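You operate a simulated robot arm through the tools that you are given. There is no shell and no other tool.

You run a simulated robot arm. Do the job below in one go: nothing can be reset, and whatever is moved stays where it is left.

## Task
Move the blue audio plug to the black laptop and play Walk-in music.
Fine: press Stop on the grey laptop, it stays on; mute In 1 once, before the plug moves, and unmute it when the cue plays; arrow keys, then Go; start no other cue; dials and other plugs stay.

It is judged by the outcome, as a careful person would: the job done as asked, and still so three seconds after it is handed in. It fails if anything else is knocked over, pushed out of place, dropped, spilled or broken.

## Robot
A 6-joint arm with a two-finger gripper, fixed in place. Base frame: the origin is at the foot of the arm, x ahead of it, y to its left, z up; the work surface is at about z = 750. Units: mm, degrees, N and s.
Its first joint turns from -166.0 to 166.0 degrees. Payload 2.45 kg.
Tool frame: the origin (TCP) lies between the finger pads and is the grasp point; the fingertips stand 20 mm ahead of it; z points along the fingers, y is the line along which they close. The gripper opens to 140 mm. The gripper's body begins 168 mm behind the TCP.
Orientation is told as [roll, pitch, yaw] about the base's x, y, z axes, in that order, counted from this pose: with the fingers straight down and closing along the base's y, the tool's x points along the base's -x, its y along +y and its z along -z.

## Interface
- The arm moves only by the tool step_arm. Its argument "steps" is a list of rows, each a list of 6 numbers: the shift along the tool's x, y, z in mm, then the turn, a rotation vector about the tool's x, y, z in rad. In form: [[tx, ty, tz, ax, ay, az], ...]. A call has 1 to 20 rows; each row is the pose to reach, as a shift and turn from the pose commanded when the call began, along the tool's axes at that moment. "grip" is the finger opening in mm, from 0 to 140, set as the call begins (left out, the last holds). Each row takes 0.2 s and may step no farther than 50 mm and 8.6 degrees from the row before; otherwise, or with a gripper value out of range, the whole call is refused. A pose out of reach is approached as far as the arm can. The call stops where the force on the tool passes 50 N (or 10 N more than at its start, if that is more) or the arm is blocked; 0.2 s more then pass. The fingers move at their own pace (about 45 mm/s each) and stop on an object; they squeeze with about 42 N. The grip force told is the motor's: it shows also when the fingers shut on nothing. Time passes only in rows, and 0.2 s behind the last, so rows that repeat a pose let the fingers close. The reply holds the time, the measured pose of the TCP, the force on the tool along the base axes, the opening and the grip force, in the units named above and with some noise, with the torque about the TCP (base axes, N m) and any sound that the robot's microphone picked up.
- Cameras (640 x 400 px; columns grow to the right, rows downward): "scene" is fixed at [218.1, 500.1, 1489.1]; the picture's right is [-0.84, -0.54, 0.00], its down [-0.39, 0.61, -0.68] and it looks along [0.37, -0.57, -0.73] (base axes); focal length 268 px, centre (320, 200). "wrist" rides on the gripper at [78, 11, -209] in the tool frame; the picture's right is [-0.14, 0.99, 0.00], its down [-0.92, -0.13, -0.37] and it looks along [-0.37, -0.05, 0.93] (tool axes); focal length 280 px, centre (320, 200). There is no depth. A picture from a camera that has moved, and an enlarged one, comes with that camera's place and axes in the base frame and with its lens.
- camera(camera): a new picture of that camera. The clock stands still meanwhile.
- zoom(camera, box): a new picture of the part [left, top, right, bottom] of that camera's present view, enlarged. The clock stands still meanwhile.
- finish_job(): hands the job in; it is judged then, once.

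Places have to be worked out from the pictures, the camera data and where the tool is seen. Open the gripper and draw the arm clear of the work before you hand the job in, unless the task says otherwise.

The tools are called as name(argument=value, ...) on one line, values as JSON. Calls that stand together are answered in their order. step_arm: Moves the arm, as the interface text tells. Its arguments: {"type":"object","properties":{"steps":{"type":"array","items":{"type":"array","items":{"type":"number"}}},"grip":{"type":"number"}},"required":["steps"]} The other tools are called the same way: camera (camera) takes a picture; zoom (camera, box) takes an enlarged picture of a part of a camera's view; finish_job () hands the job in.

At the start:

```text
time_s: 0.0
ee_pos: [788.0, -215.0, 1132.8]
orientation: [-0.1, -0.1, -0.1]
ft_force: [0.3, 1.0, 1.1]
wrist_torque: [0.0, -0.01, 0.0]
opening: 139.9
grip_force: 0.1
```

scene: 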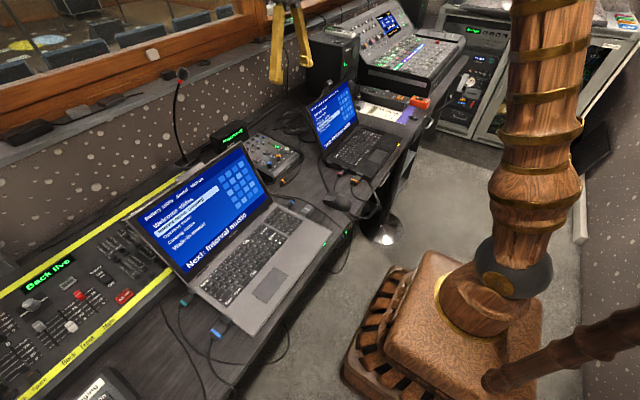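
wrist: 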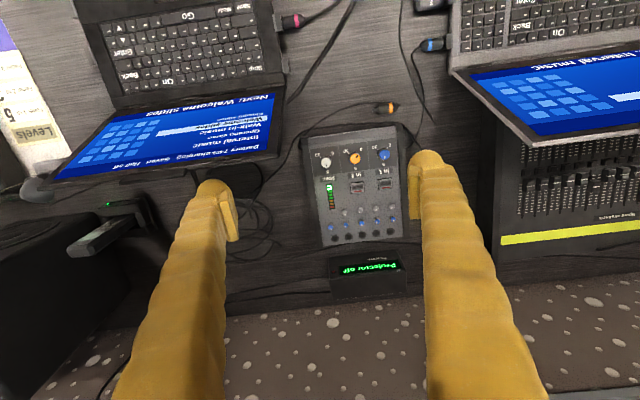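

I start by looking closely at both views to identify the laptops, plugs, mixer and keys before moving anything.

zoom(camera="scene", box=[120, 130, 340, 270])

zoom(camera="scene", box=[270, 70, 430, 220])

zoom(camera="wrist", box=[70, 0, 300, 180])

zoom(camera="wrist", box=[290, 90, 430, 310])

zoom(camera="wrist", box=[400, 0, 640, 150])

```text
2.86 times, centred on (230, 200) of scene
camera zoom: at [218.1, 500.1, 1489.1], right [-0.84, -0.54, 0.0], down [-0.39, 0.61, -0.68], along [0.37, -0.57, -0.73], focal length 766 px, centre (577, 200)
```

zoom: 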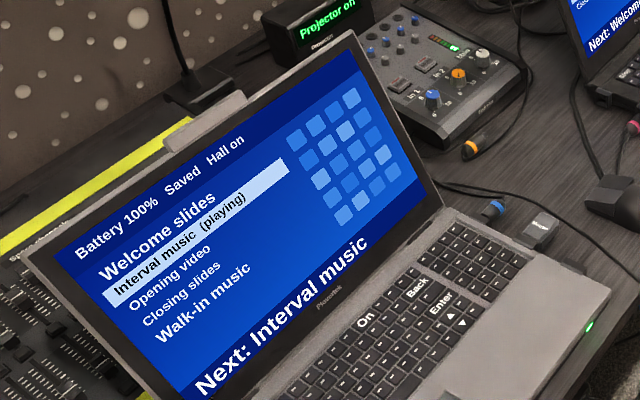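

```text
2.67 times, centred on (350, 145) of scene
camera zoom: at [218.1, 500.1, 1489.1], right [-0.84, -0.54, 0.0], down [-0.39, 0.61, -0.68], along [0.37, -0.57, -0.73], focal length 715 px, centre (240, 347)
```

zoom: 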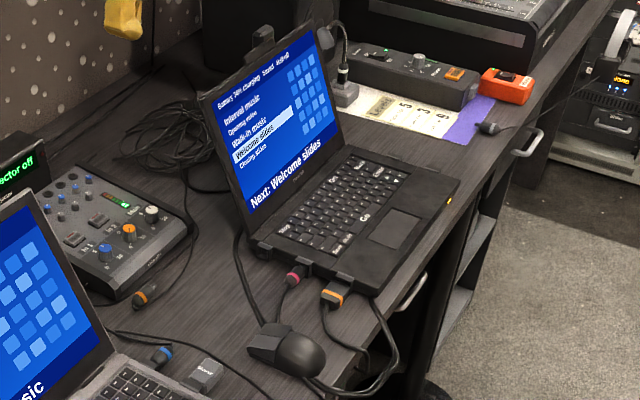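

```text
2.22 times, centred on (185, 90) of wrist
camera zoom: at [710.6, -204.1, 1341.1], right [0.14, 0.99, 0.0], down [0.92, -0.13, 0.37], along [0.37, -0.05, -0.93], focal length 623 px, centre (620, 444)
```

zoom: 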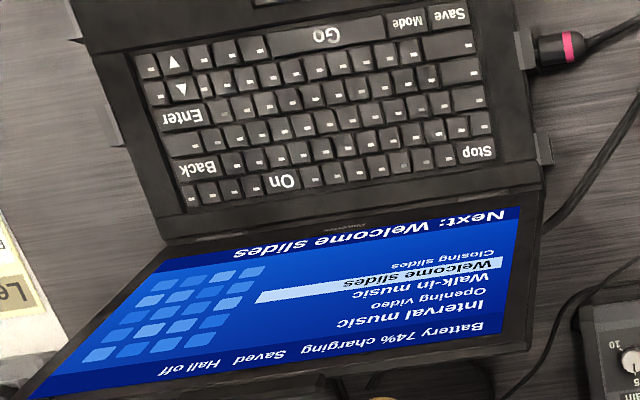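

```text
1.82 times, centred on (360, 200) of wrist
camera zoom: at [710.6, -204.1, 1341.1], right [0.14, 0.99, 0.0], down [0.92, -0.13, 0.37], along [0.37, -0.05, -0.93], focal length 510 px, centre (247, 200)
```

zoom: 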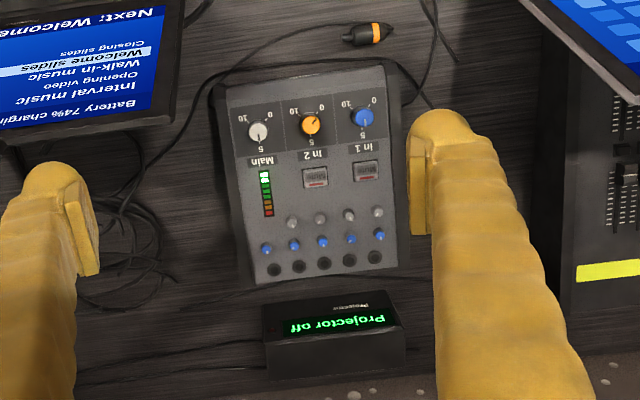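

```text
2.67 times, centred on (520, 75) of wrist
camera zoom: at [710.6, -204.1, 1341.1], right [0.14, 0.99, 0.0], down [0.92, -0.13, 0.37], along [0.37, -0.05, -0.93], focal length 748 px, centre (-213, 533)
```

zoom: 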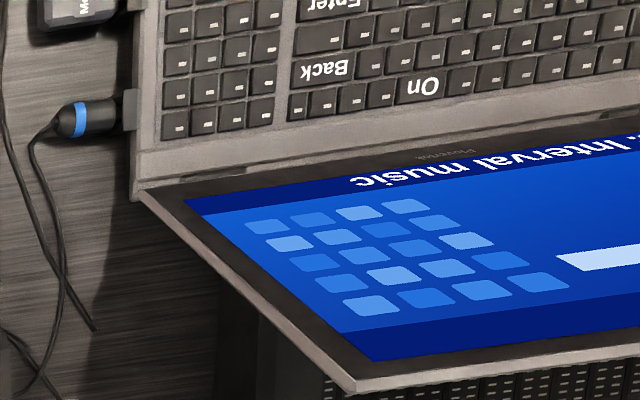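

I see a blue-ringed plug on the grey laptop's right side, but there are also blue/teal connectors at its front-left. I look closer at those and at the rest of the desk.

zoom(camera="scene", box=[150, 260, 310, 400])

zoom(camera="scene", box=[260, 160, 360, 230])

zoom(camera="scene", box=[0, 230, 160, 400])

zoom(camera="scene", box=[200, 120, 320, 200])

zoom(camera="scene", box=[340, 60, 480, 160])

zoom(camera="wrist", box=[260, 0, 480, 140])

```text
2.86 times, centred on (230, 330) of scene
camera zoom: at [218.1, 500.1, 1489.1], right [-0.84, -0.54, 0.0], down [-0.39, 0.61, -0.68], along [0.37, -0.57, -0.73], focal length 766 px, centre (577, -171)
```

zoom: 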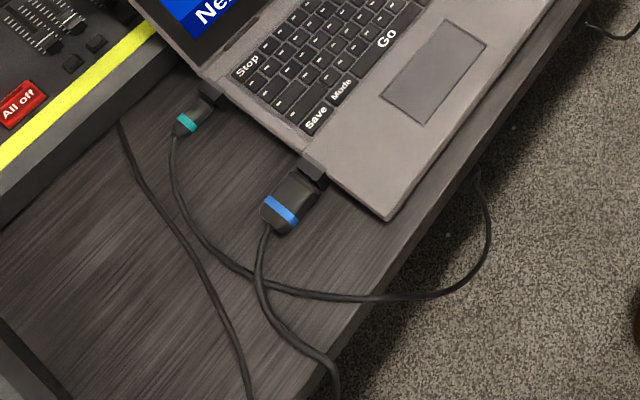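

```text
5.71 times, centred on (310, 195) of scene
camera zoom: at [218.1, 500.1, 1489.1], right [-0.84, -0.54, 0.0], down [-0.39, 0.61, -0.68], along [0.37, -0.57, -0.73], focal length 1533 px, centre (377, 229)
```

zoom: 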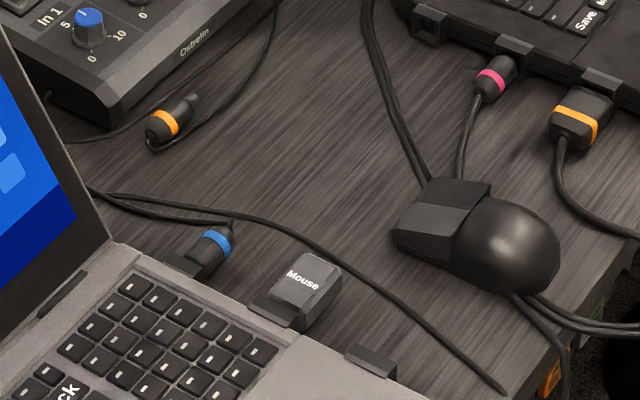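

```text
2.35 times, centred on (80, 315) of scene
camera zoom: at [218.1, 500.1, 1489.1], right [-0.84, -0.54, 0.0], down [-0.39, 0.61, -0.68], along [0.37, -0.57, -0.73], focal length 631 px, centre (885, -71)
```

zoom: 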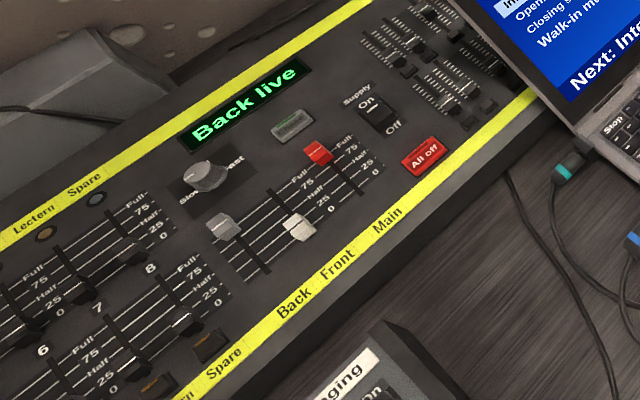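

```text
5.00 times, centred on (260, 160) of scene
camera zoom: at [218.1, 500.1, 1489.1], right [-0.84, -0.54, 0.0], down [-0.39, 0.61, -0.68], along [0.37, -0.57, -0.73], focal length 1342 px, centre (620, 400)
```

zoom: 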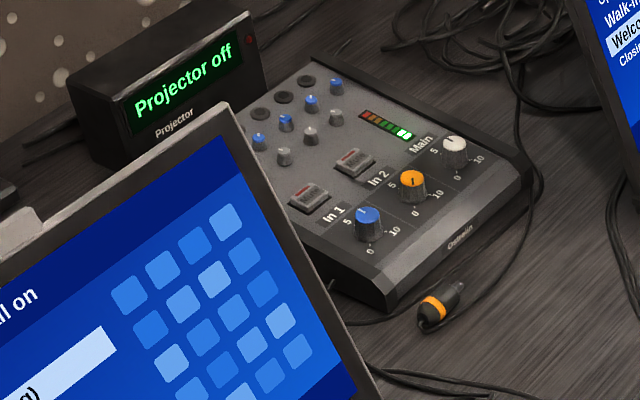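

```text
4.00 times, centred on (410, 110) of scene
camera zoom: at [218.1, 500.1, 1489.1], right [-0.84, -0.54, 0.0], down [-0.39, 0.61, -0.68], along [0.37, -0.57, -0.73], focal length 1073 px, centre (-40, 560)
```

zoom: 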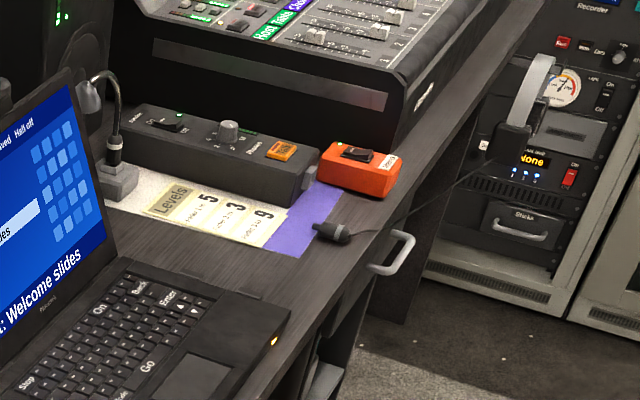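

```text
2.86 times, centred on (370, 70) of wrist
camera zoom: at [710.6, -204.1, 1341.1], right [0.14, 0.99, 0.0], down [0.92, -0.13, 0.37], along [0.37, -0.05, -0.93], focal length 801 px, centre (177, 571)
```

zoom: 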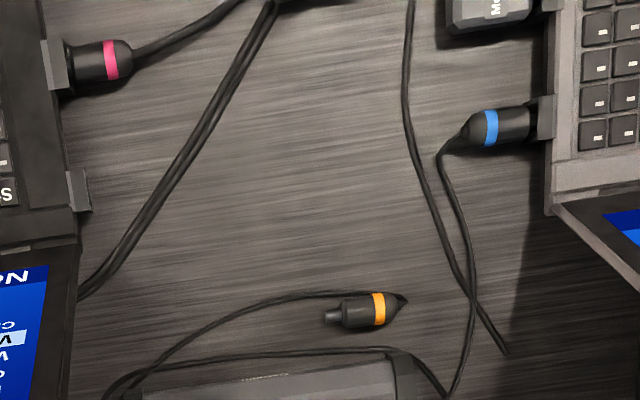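

The blue-ringed round plug is on the grey laptop's right side near (668, 2). The orange round plug is loose, and the front-left blue connector looks like a video plug. I move the wrist camera over the grey laptop's keyboard, staying high above the screens, to locate Stop.

step_arm(steps=[[14, 39, 2, 0, 0, 0], [28, 78, 4, 0, 0, 0], [42, 117, 6, 0, 0, 0], [56, 156, 8, 0, 0, 0], [70, 195, 10, 0, 0, 0], [84, 234, 12, 0, 0, 0], [98, 273, 14, 0, 0, 0], [112, 312, 16, 0, 0, 0], [126, 351, 18, 0, 0, 0], [140, 390, 20, 0, 0, 0], [154, 429, 22, 0, 0, 0], [168, 465, 24, 0, 0, 0]], grip=0)

camera(camera="wrist")

camera(camera="scene")

```text
time_s: 2.6
ee_pos: [622.5, 250.5, 1107.2]
orientation: [-0.1, 0.0, -0.1]
ft_force: [1.2, 0.0, -0.1]
wrist_torque: [0.0, 0.01, 0.0]
opening: 0.0
grip_force: 29.0
```

```text
taken
camera wrist: at [543.5, 263.2, 1315.8], right [0.14, 0.99, 0.0], down [0.92, -0.13, 0.37], along [0.36, -0.05, -0.93], focal length 280 px, centre (320, 200)
```

wrist: 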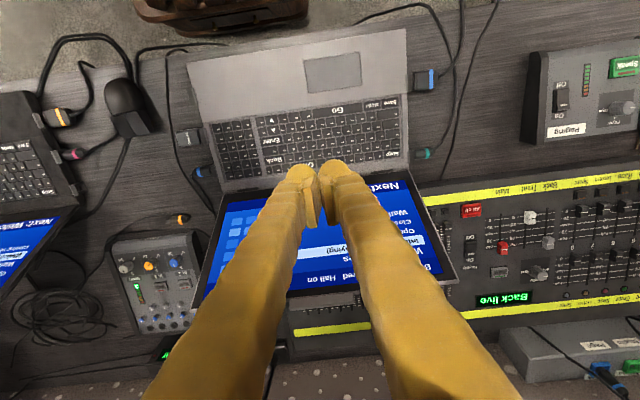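

```text
taken
```

scene: 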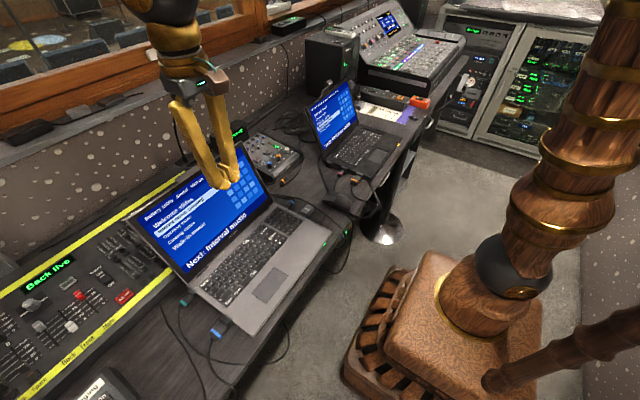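

The gripper is closed and clear. I zoom into the grey keyboard and its side sockets to measure Stop's place.

zoom(camera="wrist", box=[340, 80, 440, 200])

zoom(camera="wrist", box=[160, 90, 320, 200])

zoom(camera="scene", box=[190, 240, 280, 310])

zoom(camera="scene", box=[140, 130, 280, 280])

```text
3.33 times, centred on (390, 140) of wrist
camera zoom: at [543.5, 263.2, 1315.8], right [0.14, 0.99, 0.0], down [0.92, -0.13, 0.37], along [0.36, -0.05, -0.93], focal length 935 px, centre (87, 400)
```

zoom: 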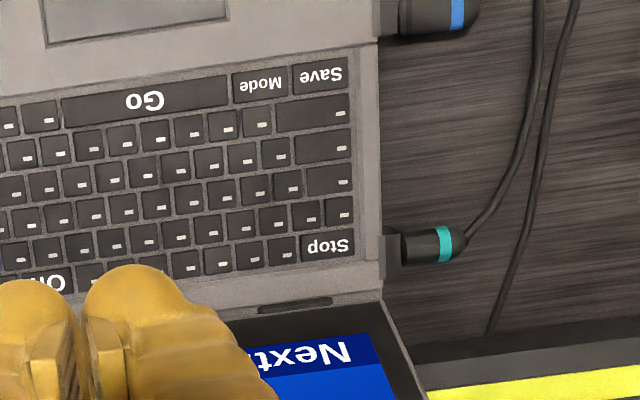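

```text
3.64 times, centred on (240, 145) of wrist
camera zoom: at [543.5, 263.2, 1315.8], right [0.14, 0.99, 0.0], down [0.92, -0.13, 0.37], along [0.36, -0.05, -0.93], focal length 1020 px, centre (611, 400)
```

zoom: 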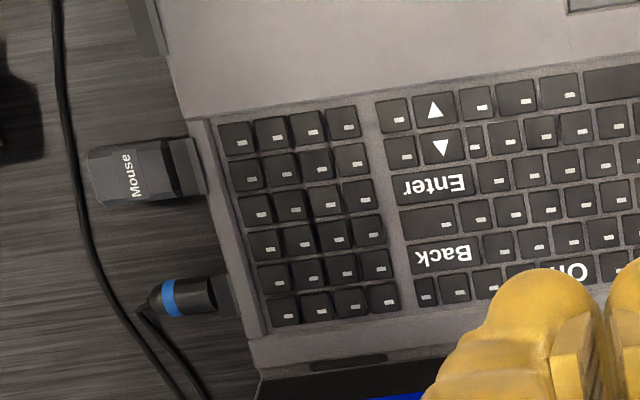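

```text
5.71 times, centred on (235, 275) of scene
camera zoom: at [218.1, 500.1, 1489.1], right [-0.84, -0.54, 0.0], down [-0.39, 0.61, -0.68], along [0.37, -0.57, -0.73], focal length 1533 px, centre (806, -229)
```

zoom: 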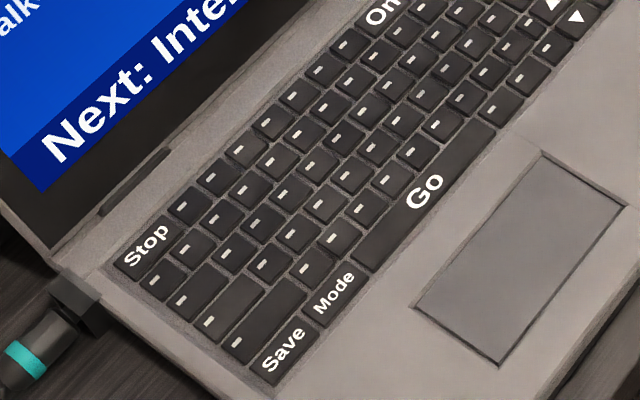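

```text
2.67 times, centred on (210, 205) of scene
camera zoom: at [218.1, 500.1, 1489.1], right [-0.84, -0.54, 0.0], down [-0.39, 0.61, -0.68], along [0.37, -0.57, -0.73], focal length 715 px, centre (613, 187)
```

zoom: 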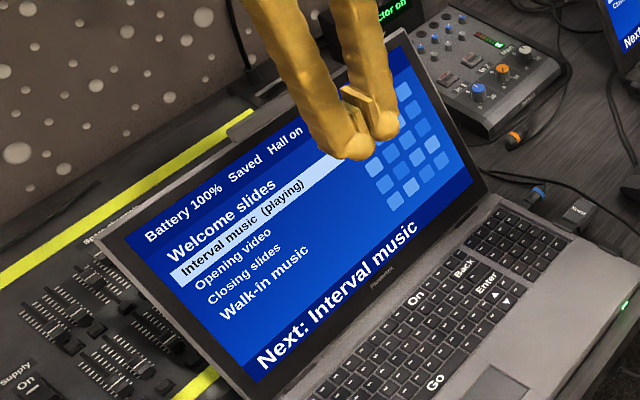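

Both views put the grey Stop key at about (679, 387, 777), roughly 33 by 17 mm, and the next row is 20 mm closer to me. I tilt the closed gripper so only one fingertip corner is lowest, and hover about 65 mm above Stop.

step_arm(steps=[[-13, 33, 25, 0, 0, 0], [-26, 66, 50, 0, 0, 0], [-39, 99, 75, 0, 0, 0], [-51, 131.5, 100, 0, 0, 0], [-51, 131.5, 140, 0.05, 0.1, 0], [-51, 131.5, 180, 0.1, 0.2, 0], [-51, 131.5, 220, 0.15, 0.3, 0], [-51, 131.5, 240, 0.15, 0.3, 0], [-51, 131.5, 240, 0.15, 0.3, 0], [-51, 131.5, 240, 0.15, 0.3, 0]], grip=0)

camera(camera="wrist")

zoom(camera="scene", box=[130, 160, 290, 310])

```text
time_s: 4.8
ee_pos: [673.6, 379.9, 866.9]
orientation: [-8.9, 17.1, -1.5]
ft_force: [-0.6, 0.9, -0.4]
wrist_torque: [0.04, 0.0, -0.02]
opening: 0.0
grip_force: 29.4
```

```text
taken
camera wrist: at [659.2, 423.0, 1085.1], right [0.11, 0.98, -0.19], down [0.99, -0.09, 0.1], along [0.08, -0.2, -0.98], focal length 280 px, centre (320, 200)
```

wrist: 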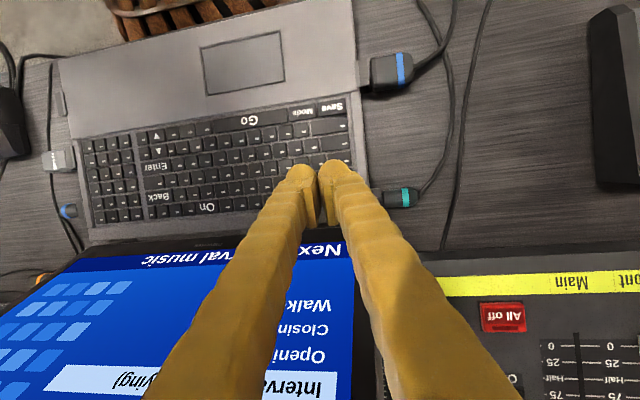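

```text
2.67 times, centred on (210, 235) of scene
camera zoom: at [218.1, 500.1, 1489.1], right [-0.84, -0.54, 0.0], down [-0.39, 0.61, -0.68], along [0.37, -0.57, -0.73], focal length 715 px, centre (613, 107)
```

zoom: 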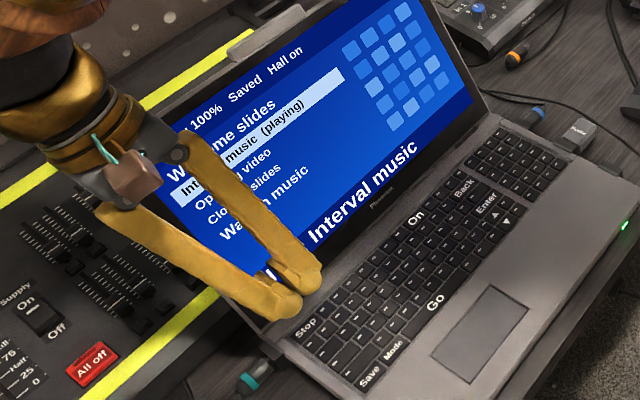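

The tip corner is about 63 mm above Stop and lines up with it; the gripper body is well clear of the lid. I go down 55 mm with a small sideways correction.

step_arm(steps=[[-3.3, 3.3, 19, 0, 0, 0], [-8.6, 6.2, 36, 0, 0, 0], [-14.2, 9.6, 52.3, 0, 0, 0], [-14.2, 9.6, 52.3, 0, 0, 0]], grip=0)

zoom(camera="scene", box=[170, 210, 270, 300])

zoom(camera="wrist", box=[250, 90, 430, 220])

```text
time_s: 5.8
ee_pos: [671.9, 382.6, 813.5]
orientation: [-8.9, 17.2, -1.5]
ft_force: [-0.3, -0.1, -0.4]
wrist_torque: [0.0, -0.01, -0.02]
opening: 0.0
grip_force: 29.5
```

```text
4.44 times, centred on (220, 255) of scene
camera zoom: at [218.1, 500.1, 1489.1], right [-0.84, -0.54, 0.0], down [-0.39, 0.61, -0.68], along [0.37, -0.57, -0.73], focal length 1192 px, centre (764, -44)
```

zoom: 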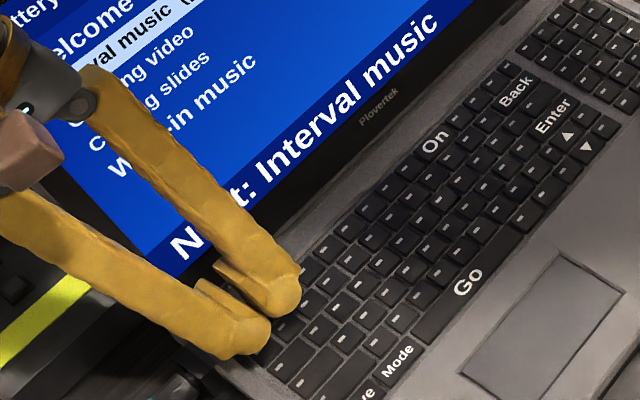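

```text
3.08 times, centred on (340, 155) of wrist
camera zoom: at [658.6, 426.0, 1031.7], right [0.11, 0.98, -0.19], down [0.99, -0.09, 0.1], along [0.08, -0.2, -0.98], focal length 863 px, centre (258, 338)
```

zoom: 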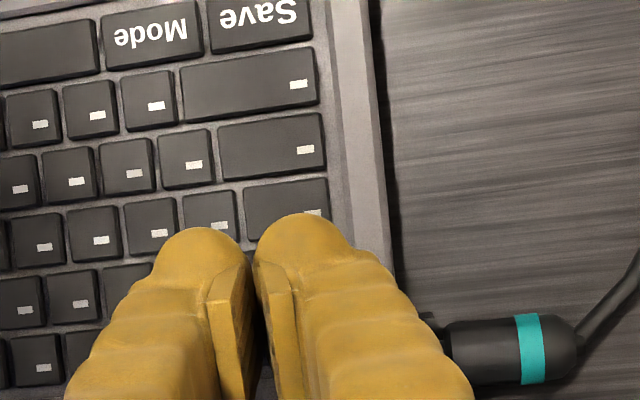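

The tip is roughly 10 mm above Stop with the outer finger over it and the tilt holding. I lower in 2 mm steps and watch the force.

step_arm(steps=[[-0.6, 0.3, 1.9, 0, 0, 0], [-1.18, 0.59, 3.78, 0, 0, 0], [-1.77, 0.88, 5.67, 0, 0, 0], [-2.36, 1.18, 7.55, 0, 0, 0], [-2.36, 1.18, 7.55, 0, 0, 0]], grip=0)

zoom(camera="scene", box=[170, 210, 270, 300])

zoom(camera="wrist", box=[250, 90, 430, 220])

```text
time_s: 7.0
ee_pos: [671.1, 383.2, 804.2]
orientation: [-9.0, 17.0, -1.5]
ft_force: [0.1, 0.5, 0.5]
wrist_torque: [-0.02, 0.0, 0.01]
opening: 0.0
grip_force: 29.6
```

```text
4.44 times, centred on (220, 255) of scene
camera zoom: at [218.1, 500.1, 1489.1], right [-0.84, -0.54, 0.0], down [-0.39, 0.61, -0.68], along [0.37, -0.57, -0.73], focal length 1192 px, centre (764, -44)
```

zoom: 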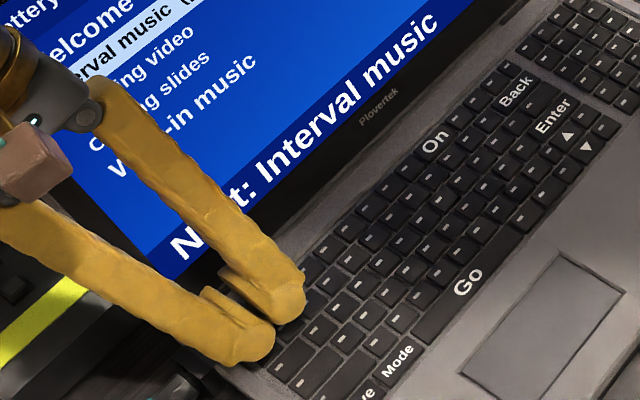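

```text
3.08 times, centred on (340, 155) of wrist
camera zoom: at [658.1, 426.3, 1023.1], right [0.11, 0.98, -0.19], down [0.99, -0.09, 0.1], along [0.08, -0.2, -0.98], focal length 863 px, centre (258, 338)
```

zoom: 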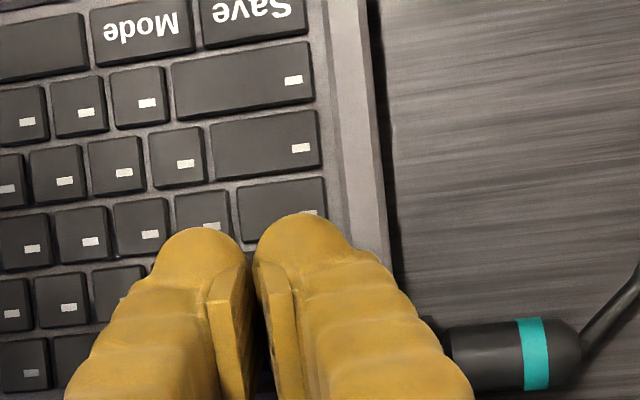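

There is no contact yet; the corner should be about 1 mm above the key. I continue down 4 mm in 1 mm steps.

step_arm(steps=[[-0.3, 0.15, 0.94, 0, 0, 0], [-0.6, 0.3, 1.9, 0, 0, 0], [-0.88, 0.44, 2.83, 0, 0, 0], [-1.18, 0.59, 3.78, 0, 0, 0]], grip=0)

zoom(camera="scene", box=[140, 130, 280, 280])

```text
time_s: 8.0
ee_pos: [671.4, 382.9, 800.2]
orientation: [-8.9, 17.1, -1.4]
ft_force: [-0.4, -0.3, 0.4]
wrist_torque: [0.01, -0.01, 0.04]
opening: 0.0
grip_force: 29.1
```

```text
2.67 times, centred on (210, 205) of scene
camera zoom: at [218.1, 500.1, 1489.1], right [-0.84, -0.54, 0.0], down [-0.39, 0.61, -0.68], along [0.37, -0.57, -0.73], focal length 715 px, centre (613, 187)
```

zoom: 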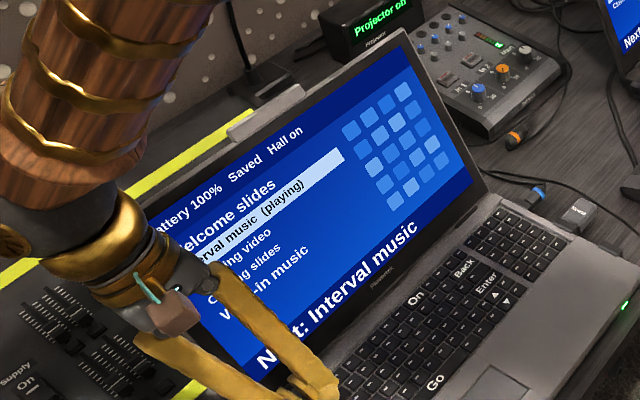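

Still no contact force and the cue still reads as playing. I continue down in 1 mm steps.

step_arm(steps=[[-0.3, 0.15, 0.94, 0, 0, 0], [-0.6, 0.3, 1.9, 0, 0, 0], [-0.88, 0.44, 2.83, 0, 0, 0], [-1.18, 0.59, 3.78, 0, 0, 0]], grip=0)

zoom(camera="scene", box=[140, 130, 280, 280])

zoom(camera="scene", box=[190, 250, 250, 295])

zoom(camera="wrist", box=[250, 90, 430, 220])

```text
time_s: 9.0
ee_pos: [671.8, 383.5, 797.9]
orientation: [-8.8, 17.2, -1.4]
ft_force: [-0.4, -0.6, 26.5]
wrist_torque: [0.2, -0.17, -0.02]
opening: 0.0
grip_force: 29.8
heard: click
```

```text
2.67 times, centred on (210, 205) of scene
camera zoom: at [218.1, 500.1, 1489.1], right [-0.84, -0.54, 0.0], down [-0.39, 0.61, -0.68], along [0.37, -0.57, -0.73], focal length 715 px, centre (613, 187)
```

zoom: 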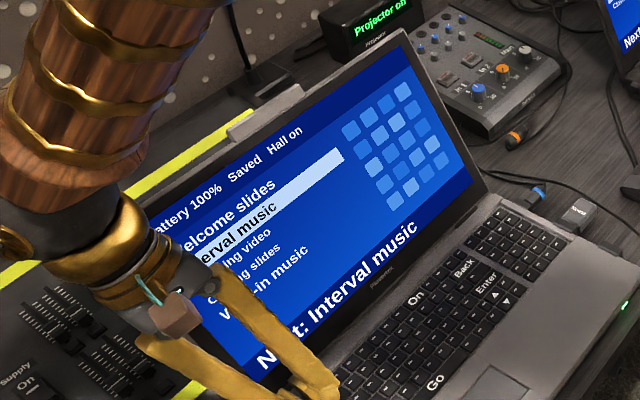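

```text
8.89 times, centred on (220, 272) of scene
camera zoom: at [218.1, 500.1, 1489.1], right [-0.84, -0.54, 0.0], down [-0.39, 0.61, -0.68], along [0.37, -0.57, -0.73], focal length 2385 px, centre (1209, -444)
```

zoom: 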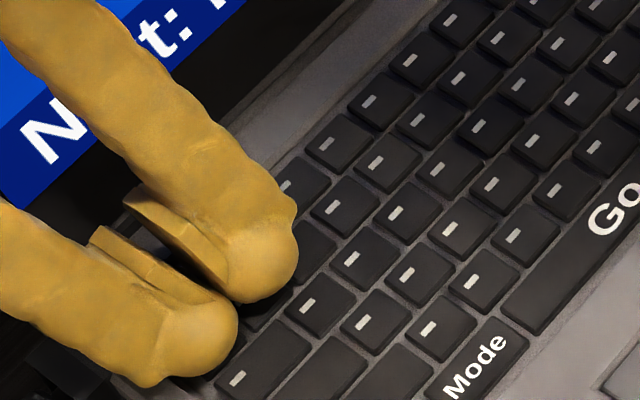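

```text
3.08 times, centred on (340, 155) of wrist
camera zoom: at [658.0, 425.8, 1016.3], right [0.11, 0.98, -0.19], down [0.99, -0.09, 0.1], along [0.08, -0.2, -0.98], focal length 863 px, centre (258, 338)
```

zoom: 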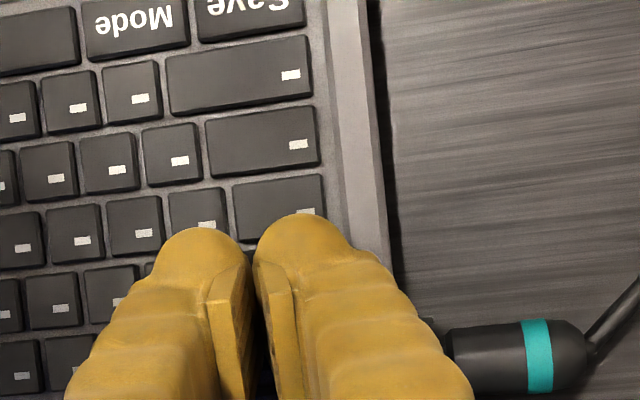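

A click was heard and "(playing)" is gone from the grey laptop, so Stop worked. I lift straight up and bring the tool back to vertical.

step_arm(steps=[[4.4, -2.2, -14.2, 0, 0, 0], [17.7, -8.8, -56.7, 0, 0, 0], [30.9, -15.5, -99.2, 0, 0, 0], [44.2, -22.1, -141.6, 0, 0, 0], [57.4, -28.7, -184.1, -0.05, -0.1, 0], [70.7, -35.3, -226.6, -0.1, -0.2, 0], [83.9, -42, -269.1, -0.15, -0.3, 0], [88.3, -44.2, -283.3, -0.15, -0.3, 0], [88.3, -44.2, -283.3, -0.15, -0.3, 0]], grip=0)

camera(camera="scene")

```text
time_s: 11.0
ee_pos: [672.5, 384.4, 1097.9]
orientation: [-0.1, 0.0, -0.1]
ft_force: [-0.1, -0.5, 0.4]
wrist_torque: [0.01, 0.01, 0.04]
opening: 0.0
grip_force: 29.7
```

```text
taken
```

scene: 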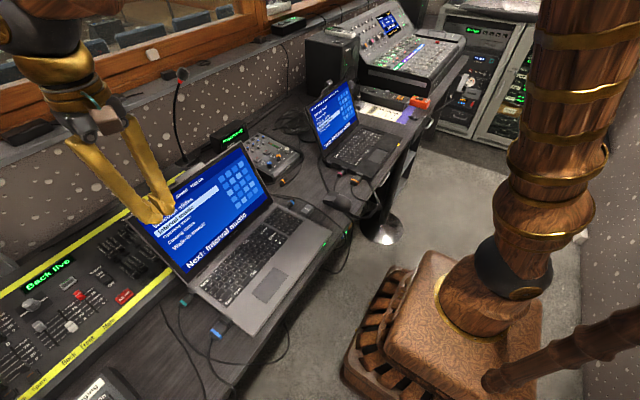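

Lift-off is clean and everything is still in place. I travel at constant height over to the mixer, ending above it near (832, -98), and look down.

step_arm(steps=[[-14.5, -43.8, 0, 0, 0, 0], [-29, -87.6, 0, 0, 0, 0], [-43.6, -131.5, 0, 0, 0, 0], [-58, -175.3, 0, 0, 0, 0], [-72.7, -219, 0, 0, 0, 0], [-87.3, -263, 0, 0, 0, 0], [-101.8, -306.7, 0, 0, 0, 0], [-116.4, -350.5, 0, 0, 0, 0], [-131, -394.4, 0, 0, 0, 0], [-145.5, -438.2, 0, 0, 0, 0], [-160, -482, 0, 0, 0, 0], [-160, -482, 0, 0, 0, 0]], grip=0)

camera(camera="wrist")

zoom(camera="scene", box=[200, 110, 320, 200])

```text
time_s: 13.6
ee_pos: [831.3, -99.1, 1096.9]
orientation: [-0.1, 0.0, -0.1]
ft_force: [-0.3, -0.2, 0.3]
wrist_torque: [0.04, 0.0, 0.0]
opening: 0.0
grip_force: 29.2
```

```text
taken
camera wrist: at [752.8, -88.1, 1305.7], right [0.14, 0.99, 0.0], down [0.92, -0.13, 0.37], along [0.37, -0.05, -0.93], focal length 280 px, centre (320, 200)
```

wrist: 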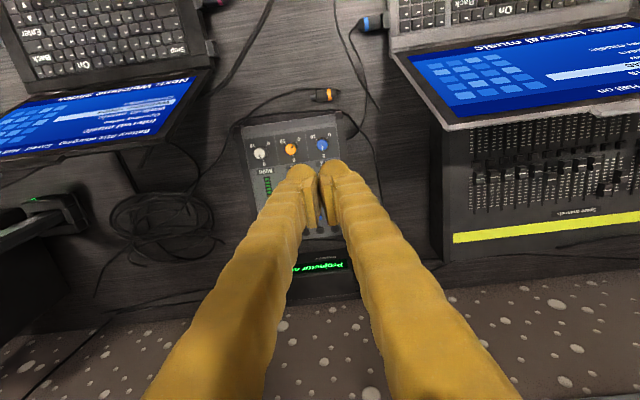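

```text
4.44 times, centred on (260, 155) of scene
camera zoom: at [218.1, 500.1, 1489.1], right [-0.84, -0.54, 0.0], down [-0.39, 0.61, -0.68], along [0.37, -0.57, -0.73], focal length 1192 px, centre (587, 400)
```

zoom: 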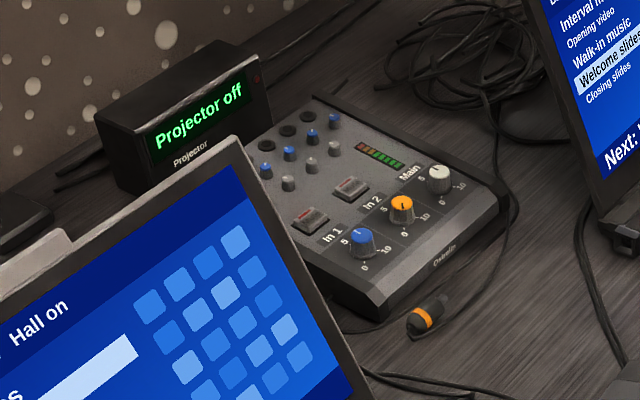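

The meter on the mixer has gone dark, confirming the stop. Triangulating from the earlier pictures, the In 1 mute button is at about (908, -97, 798), with 50 mm or more free to the neighbouring controls. I descend vertically to about 30 mm above it.

step_arm(steps=[[-38, 1, 20, 0, 0, 0], [-76.7, 2, 42, 0, 0, 0], [-76.7, 2, 85, 0, 0, 0], [-76.7, 2, 128, 0, 0, 0], [-76.7, 2, 171, 0, 0, 0], [-76.7, 2, 214, 0, 0, 0], [-76.7, 2, 250, 0, 0, 0], [-76.7, 2, 250, 0, 0, 0]], grip=0)

zoom(camera="wrist", box=[240, 80, 420, 220])

zoom(camera="scene", box=[210, 110, 310, 190])

```text
time_s: 15.4
ee_pos: [908.7, -98.5, 847.0]
orientation: [-0.1, 0.0, -0.2]
ft_force: [0.4, 0.7, 0.7]
wrist_torque: [0.0, -0.02, 0.0]
opening: 0.1
grip_force: 29.8
```

```text
2.86 times, centred on (330, 150) of wrist
camera zoom: at [829.8, -87.6, 1055.0], right [0.14, 0.99, 0.0], down [0.92, -0.13, 0.37], along [0.37, -0.05, -0.93], focal length 801 px, centre (291, 343)
```

zoom: 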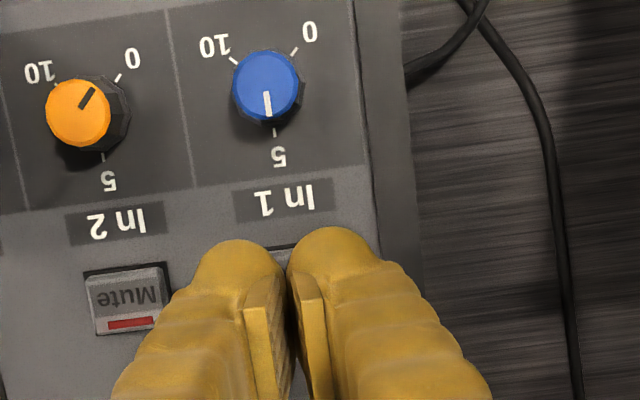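

```text
5.00 times, centred on (260, 150) of scene
camera zoom: at [218.1, 500.1, 1489.1], right [-0.84, -0.54, 0.0], down [-0.39, 0.61, -0.68], along [0.37, -0.57, -0.73], focal length 1342 px, centre (620, 450)
```

zoom: 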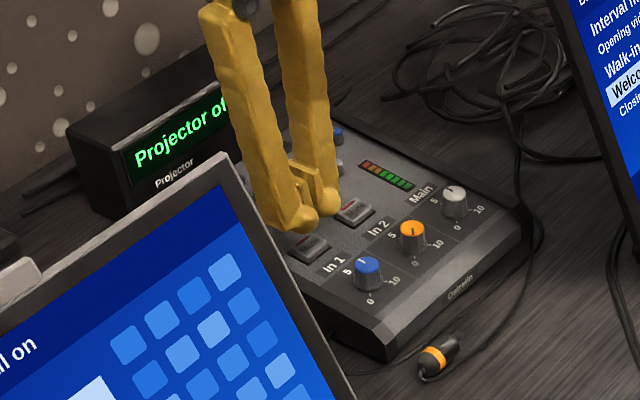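

The In 1 mute sits directly under the closed fingertips, while In 2's mute is about 57 mm aside and clear. I go down 22 mm quickly, then 1 mm at a time.

step_arm(steps=[[1, 2, 12, 0, 0, 0], [1, 2, 22, 0, 0, 0], [1, 2, 24, 0, 0, 0], [1, 2, 25, 0, 0, 0], [1, 2, 26, 0, 0, 0], [1, 2, 27, 0, 0, 0]], grip=0)

zoom(camera="scene", box=[210, 110, 310, 190])

```text
time_s: 16.8
ee_pos: [907.0, -95.8, 820.0]
orientation: [-0.1, 0.0, -0.1]
ft_force: [-0.2, -0.1, 0.4]
wrist_torque: [0.04, 0.03, -0.02]
opening: 0.0
grip_force: 29.5
```

```text
5.00 times, centred on (260, 150) of scene
camera zoom: at [218.1, 500.1, 1489.1], right [-0.84, -0.54, 0.0], down [-0.39, 0.61, -0.68], along [0.37, -0.57, -0.73], focal length 1342 px, centre (620, 450)
```

zoom: 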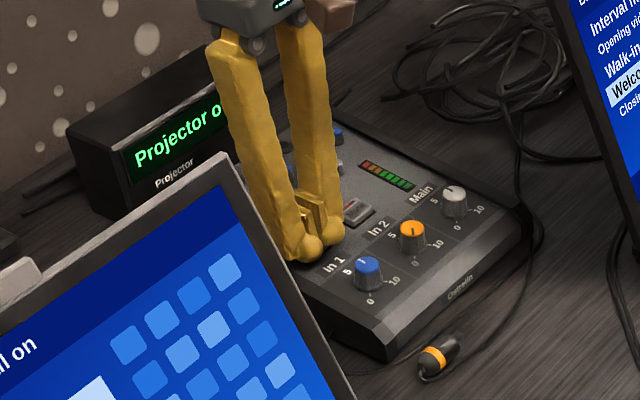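

No contact yet with the tip at about z = 800. I continue down at 1 mm per row, a few at a time.

step_arm(steps=[[0, 0, 1, 0, 0, 0], [0, 0, 2, 0, 0, 0], [0, 0, 3, 0, 0, 0]], grip=0)

```text
time_s: 17.6
ee_pos: [905.5, -96.3, 817.0]
orientation: [-0.1, -0.1, 0.0]
ft_force: [0.6, 0.6, 4.4]
wrist_torque: [0.0, -0.08, 0.01]
opening: 6.1
grip_force: 29.6
heard: click
```

A click was heard with about 4 N, though the opening reads 6 mm. I check the pictures before moving.

zoom(camera="scene", box=[210, 110, 310, 190])

zoom(camera="wrist", box=[240, 80, 420, 220])

```text
5.00 times, centred on (260, 150) of scene
camera zoom: at [218.1, 500.1, 1489.1], right [-0.84, -0.54, 0.0], down [-0.39, 0.61, -0.68], along [0.37, -0.57, -0.73], focal length 1342 px, centre (620, 450)
```

zoom: 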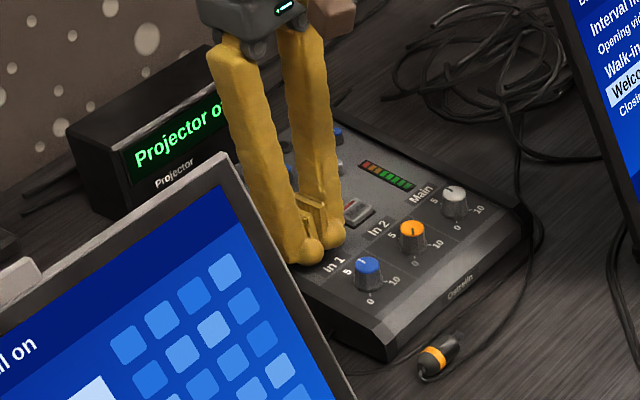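

```text
2.86 times, centred on (330, 150) of wrist
camera zoom: at [827.6, -84.4, 1026.0], right [0.14, 0.99, 0.0], down [0.92, -0.13, 0.37], along [0.37, -0.05, -0.93], focal length 801 px, centre (291, 343)
```

zoom: 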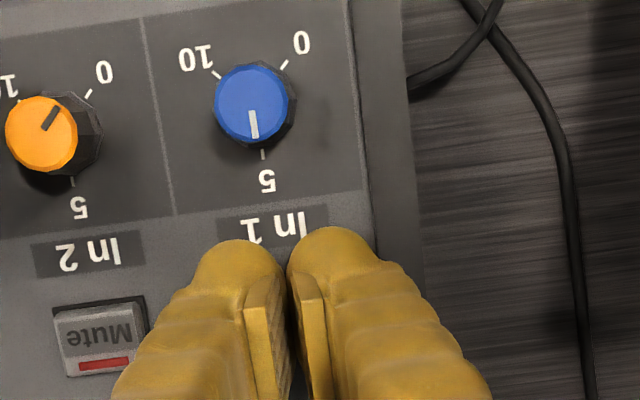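

The click came from the In 1 button and nothing else is touched. I lift away and go back so the wrist camera can see the button state.

step_arm(steps=[[0, 0, -5, 0, 0, 0], [0, 0, -25, 0, 0, 0], [0, 0, -70, 0, 0, 0], [30, 0, -105, 0, 0, 0], [70, 0, -125, 0, 0, 0], [110, 0, -145, 0, 0, 0], [110, 0, -145, 0, 0, 0]], grip=0)

camera(camera="wrist")

zoom(camera="scene", box=[210, 110, 310, 190])

```text
time_s: 19.2
ee_pos: [794.7, -95.6, 959.3]
orientation: [-0.1, 0.0, -0.1]
ft_force: [0.4, 0.9, 0.2]
wrist_torque: [-0.01, 0.05, 0.03]
opening: 0.0
grip_force: 29.8
```

```text
taken
camera wrist: at [717.2, -83.9, 1167.9], right [0.14, 0.99, 0.0], down [0.92, -0.13, 0.37], along [0.37, -0.05, -0.93], focal length 280 px, centre (320, 200)
```

wrist: 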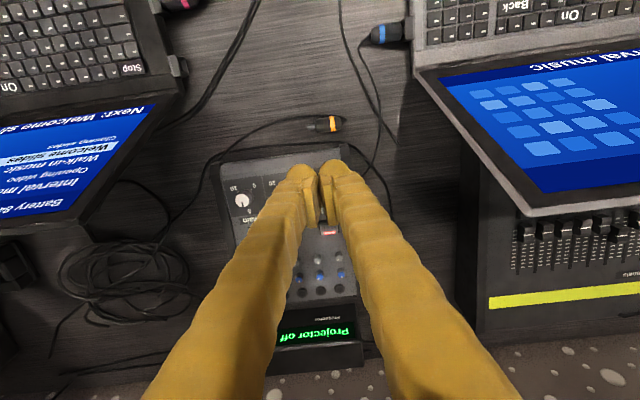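

```text
5.00 times, centred on (260, 150) of scene
camera zoom: at [218.1, 500.1, 1489.1], right [-0.84, -0.54, 0.0], down [-0.39, 0.61, -0.68], along [0.37, -0.57, -0.73], focal length 1342 px, centre (620, 450)
```

zoom: 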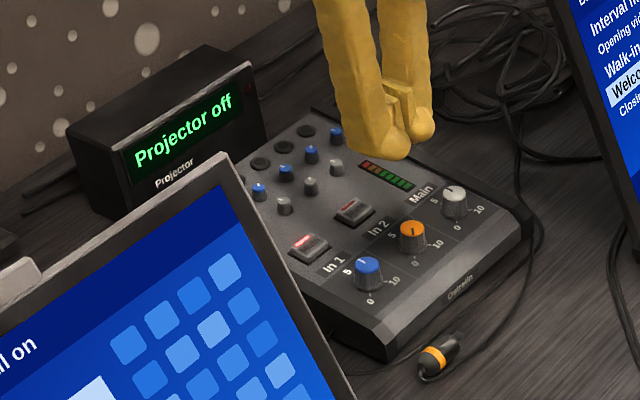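

In 1's mute is now lit red. Next I study the blue plug and the black laptop's free sockets from here.

zoom(camera="wrist", box=[320, 0, 440, 80])

zoom(camera="wrist", box=[100, 0, 260, 110])

zoom(camera="scene", box=[310, 130, 380, 200])

zoom(camera="scene", box=[270, 180, 330, 220])

```text
5.00 times, centred on (380, 40) of wrist
camera zoom: at [717.2, -83.9, 1167.9], right [0.14, 0.99, 0.0], down [0.92, -0.13, 0.37], along [0.37, -0.05, -0.93], focal length 1402 px, centre (20, 1000)
```

zoom: 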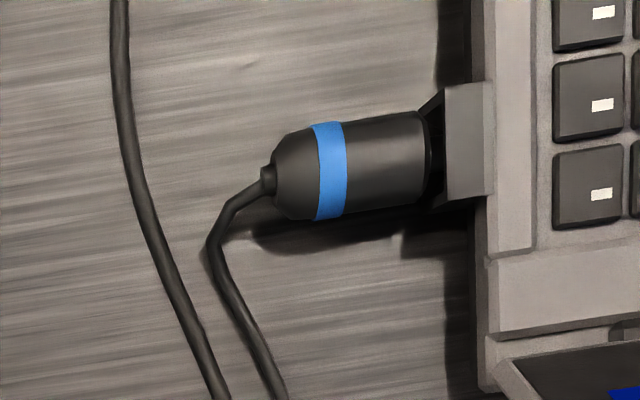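

```text
3.64 times, centred on (180, 55) of wrist
camera zoom: at [717.2, -83.9, 1167.9], right [0.14, 0.99, 0.0], down [0.92, -0.13, 0.37], along [0.37, -0.05, -0.93], focal length 1020 px, centre (829, 727)
```

zoom: 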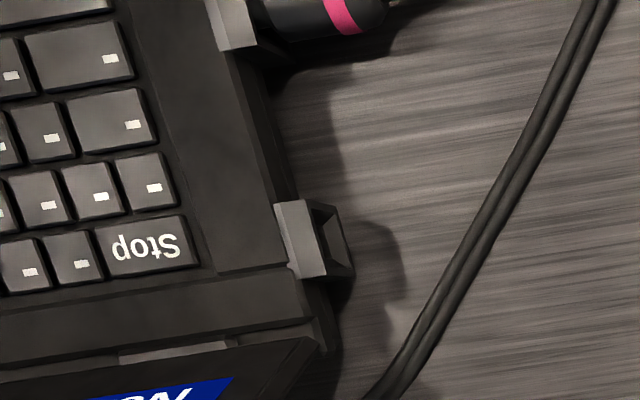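

```text
5.71 times, centred on (345, 165) of scene
camera zoom: at [218.1, 500.1, 1489.1], right [-0.84, -0.54, 0.0], down [-0.39, 0.61, -0.68], along [0.37, -0.57, -0.73], focal length 1533 px, centre (177, 400)
```

zoom: 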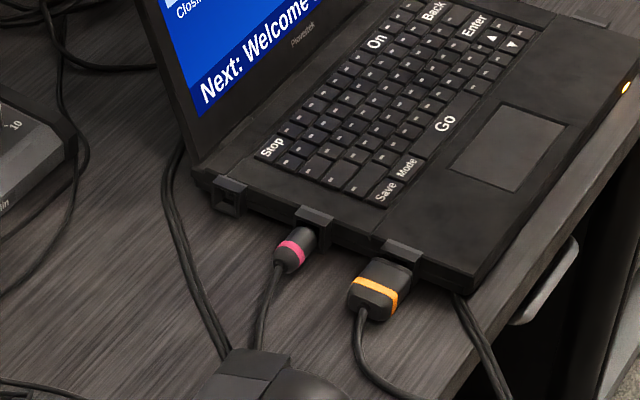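

```text
10.00 times, centred on (300, 200) of scene
camera zoom: at [218.1, 500.1, 1489.1], right [-0.84, -0.54, 0.0], down [-0.39, 0.61, -0.68], along [0.37, -0.57, -0.73], focal length 2683 px, centre (520, 200)
```

zoom: 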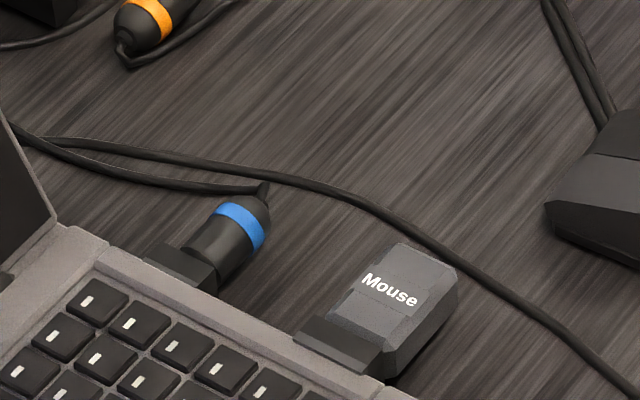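

Both laptops sit square to the base axes, and the rear-left boss on the black laptop near (665, -262) is an empty socket. I turn the gripper to yaw -90 in the gap between the laptops, so the wrist camera looks at the black laptop's side.

step_arm(steps=[[12.3, -4, 0, 0, 0, 0.1428], [24.5, -8, 0, 0, 0, 0.2856], [36.8, -12, 0, 0, 0, 0.4284], [49, -16, 0, 0, 0, 0.5712], [61.4, -20, 0, 0, 0, 0.714], [73.6, -24, 0, 0, 0, 0.8568], [86, -28, 0, 0, 0, 0.9996], [98, -32, 0, 0, 0, 1.1424], [110.5, -36, 0, 0, 0, 1.2852], [122.7, -40, 0, 0, 0, 1.428], [135, -44, 0, 0, 0, 1.5708], [135, -44, 0, 0, 0, 1.5708]], grip=0)

camera(camera="wrist")

camera(camera="scene")

```text
time_s: 21.8
ee_pos: [660.7, -139.9, 961.3]
orientation: [0.0, -0.1, -90.2]
ft_force: [-0.2, 1.0, 0.2]
wrist_torque: [0.0, 0.01, -0.02]
opening: 0.0
grip_force: 29.3
```

```text
taken
camera wrist: at [671.2, -61.7, 1170.6], right [0.99, -0.14, 0.0], down [-0.13, -0.92, 0.37], along [-0.05, -0.37, -0.93], focal length 280 px, centre (320, 200)
```

wrist: 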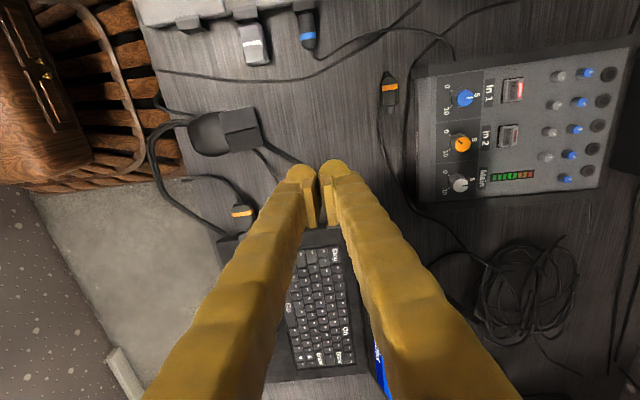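

```text
taken
```

scene: 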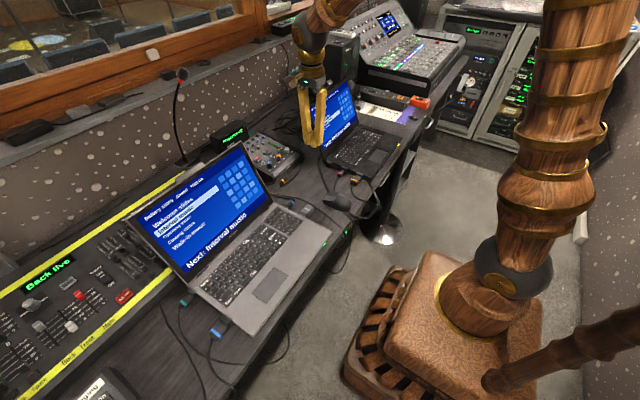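

Yaw -90 is reachable, but the closed fingers hide the socket. I open the gripper in place to look between the fingers.

step_arm(steps=[[0, 0, 0, 0, 0, 0], [0, 0, 0, 0, 0, 0], [0, 0, 0, 0, 0, 0], [0, 0, 0, 0, 0, 0], [0, 0, 0, 0, 0, 0], [0, 0, 0, 0, 0, 0], [0, 0, 0, 0, 0, 0]], grip=130)

camera(camera="wrist")

zoom(camera="wrist", box=[240, 180, 400, 290])

```text
time_s: 23.4
ee_pos: [659.9, -140.3, 962.4]
orientation: [0.0, -0.1, -90.0]
ft_force: [0.8, 0.4, -1.0]
wrist_torque: [0.0, -0.02, -0.01]
opening: 130.0
grip_force: 0.1
```

```text
taken
camera wrist: at [671.2, -61.7, 1170.5], right [0.99, -0.14, 0.0], down [-0.13, -0.92, 0.37], along [-0.05, -0.37, -0.93], focal length 280 px, centre (320, 200)
```

wrist: 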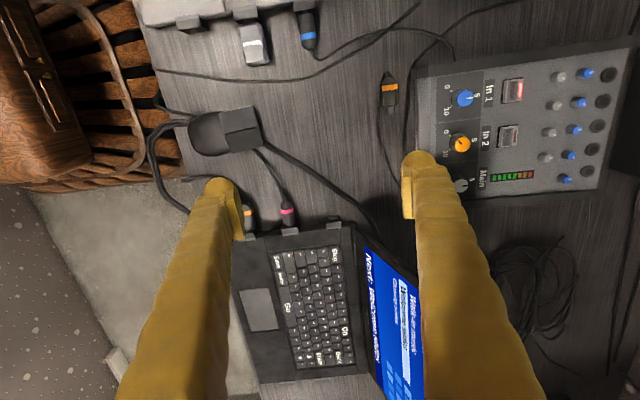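

```text
3.64 times, centred on (320, 235) of wrist
camera zoom: at [671.2, -61.7, 1170.5], right [0.99, -0.14, 0.0], down [-0.13, -0.92, 0.37], along [-0.05, -0.37, -0.93], focal length 1020 px, centre (320, 73)
```

zoom: 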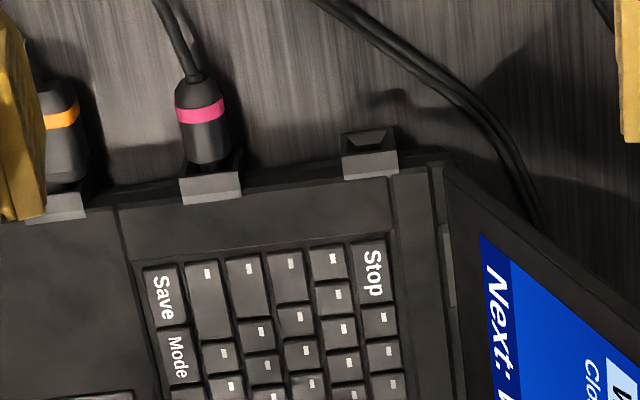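

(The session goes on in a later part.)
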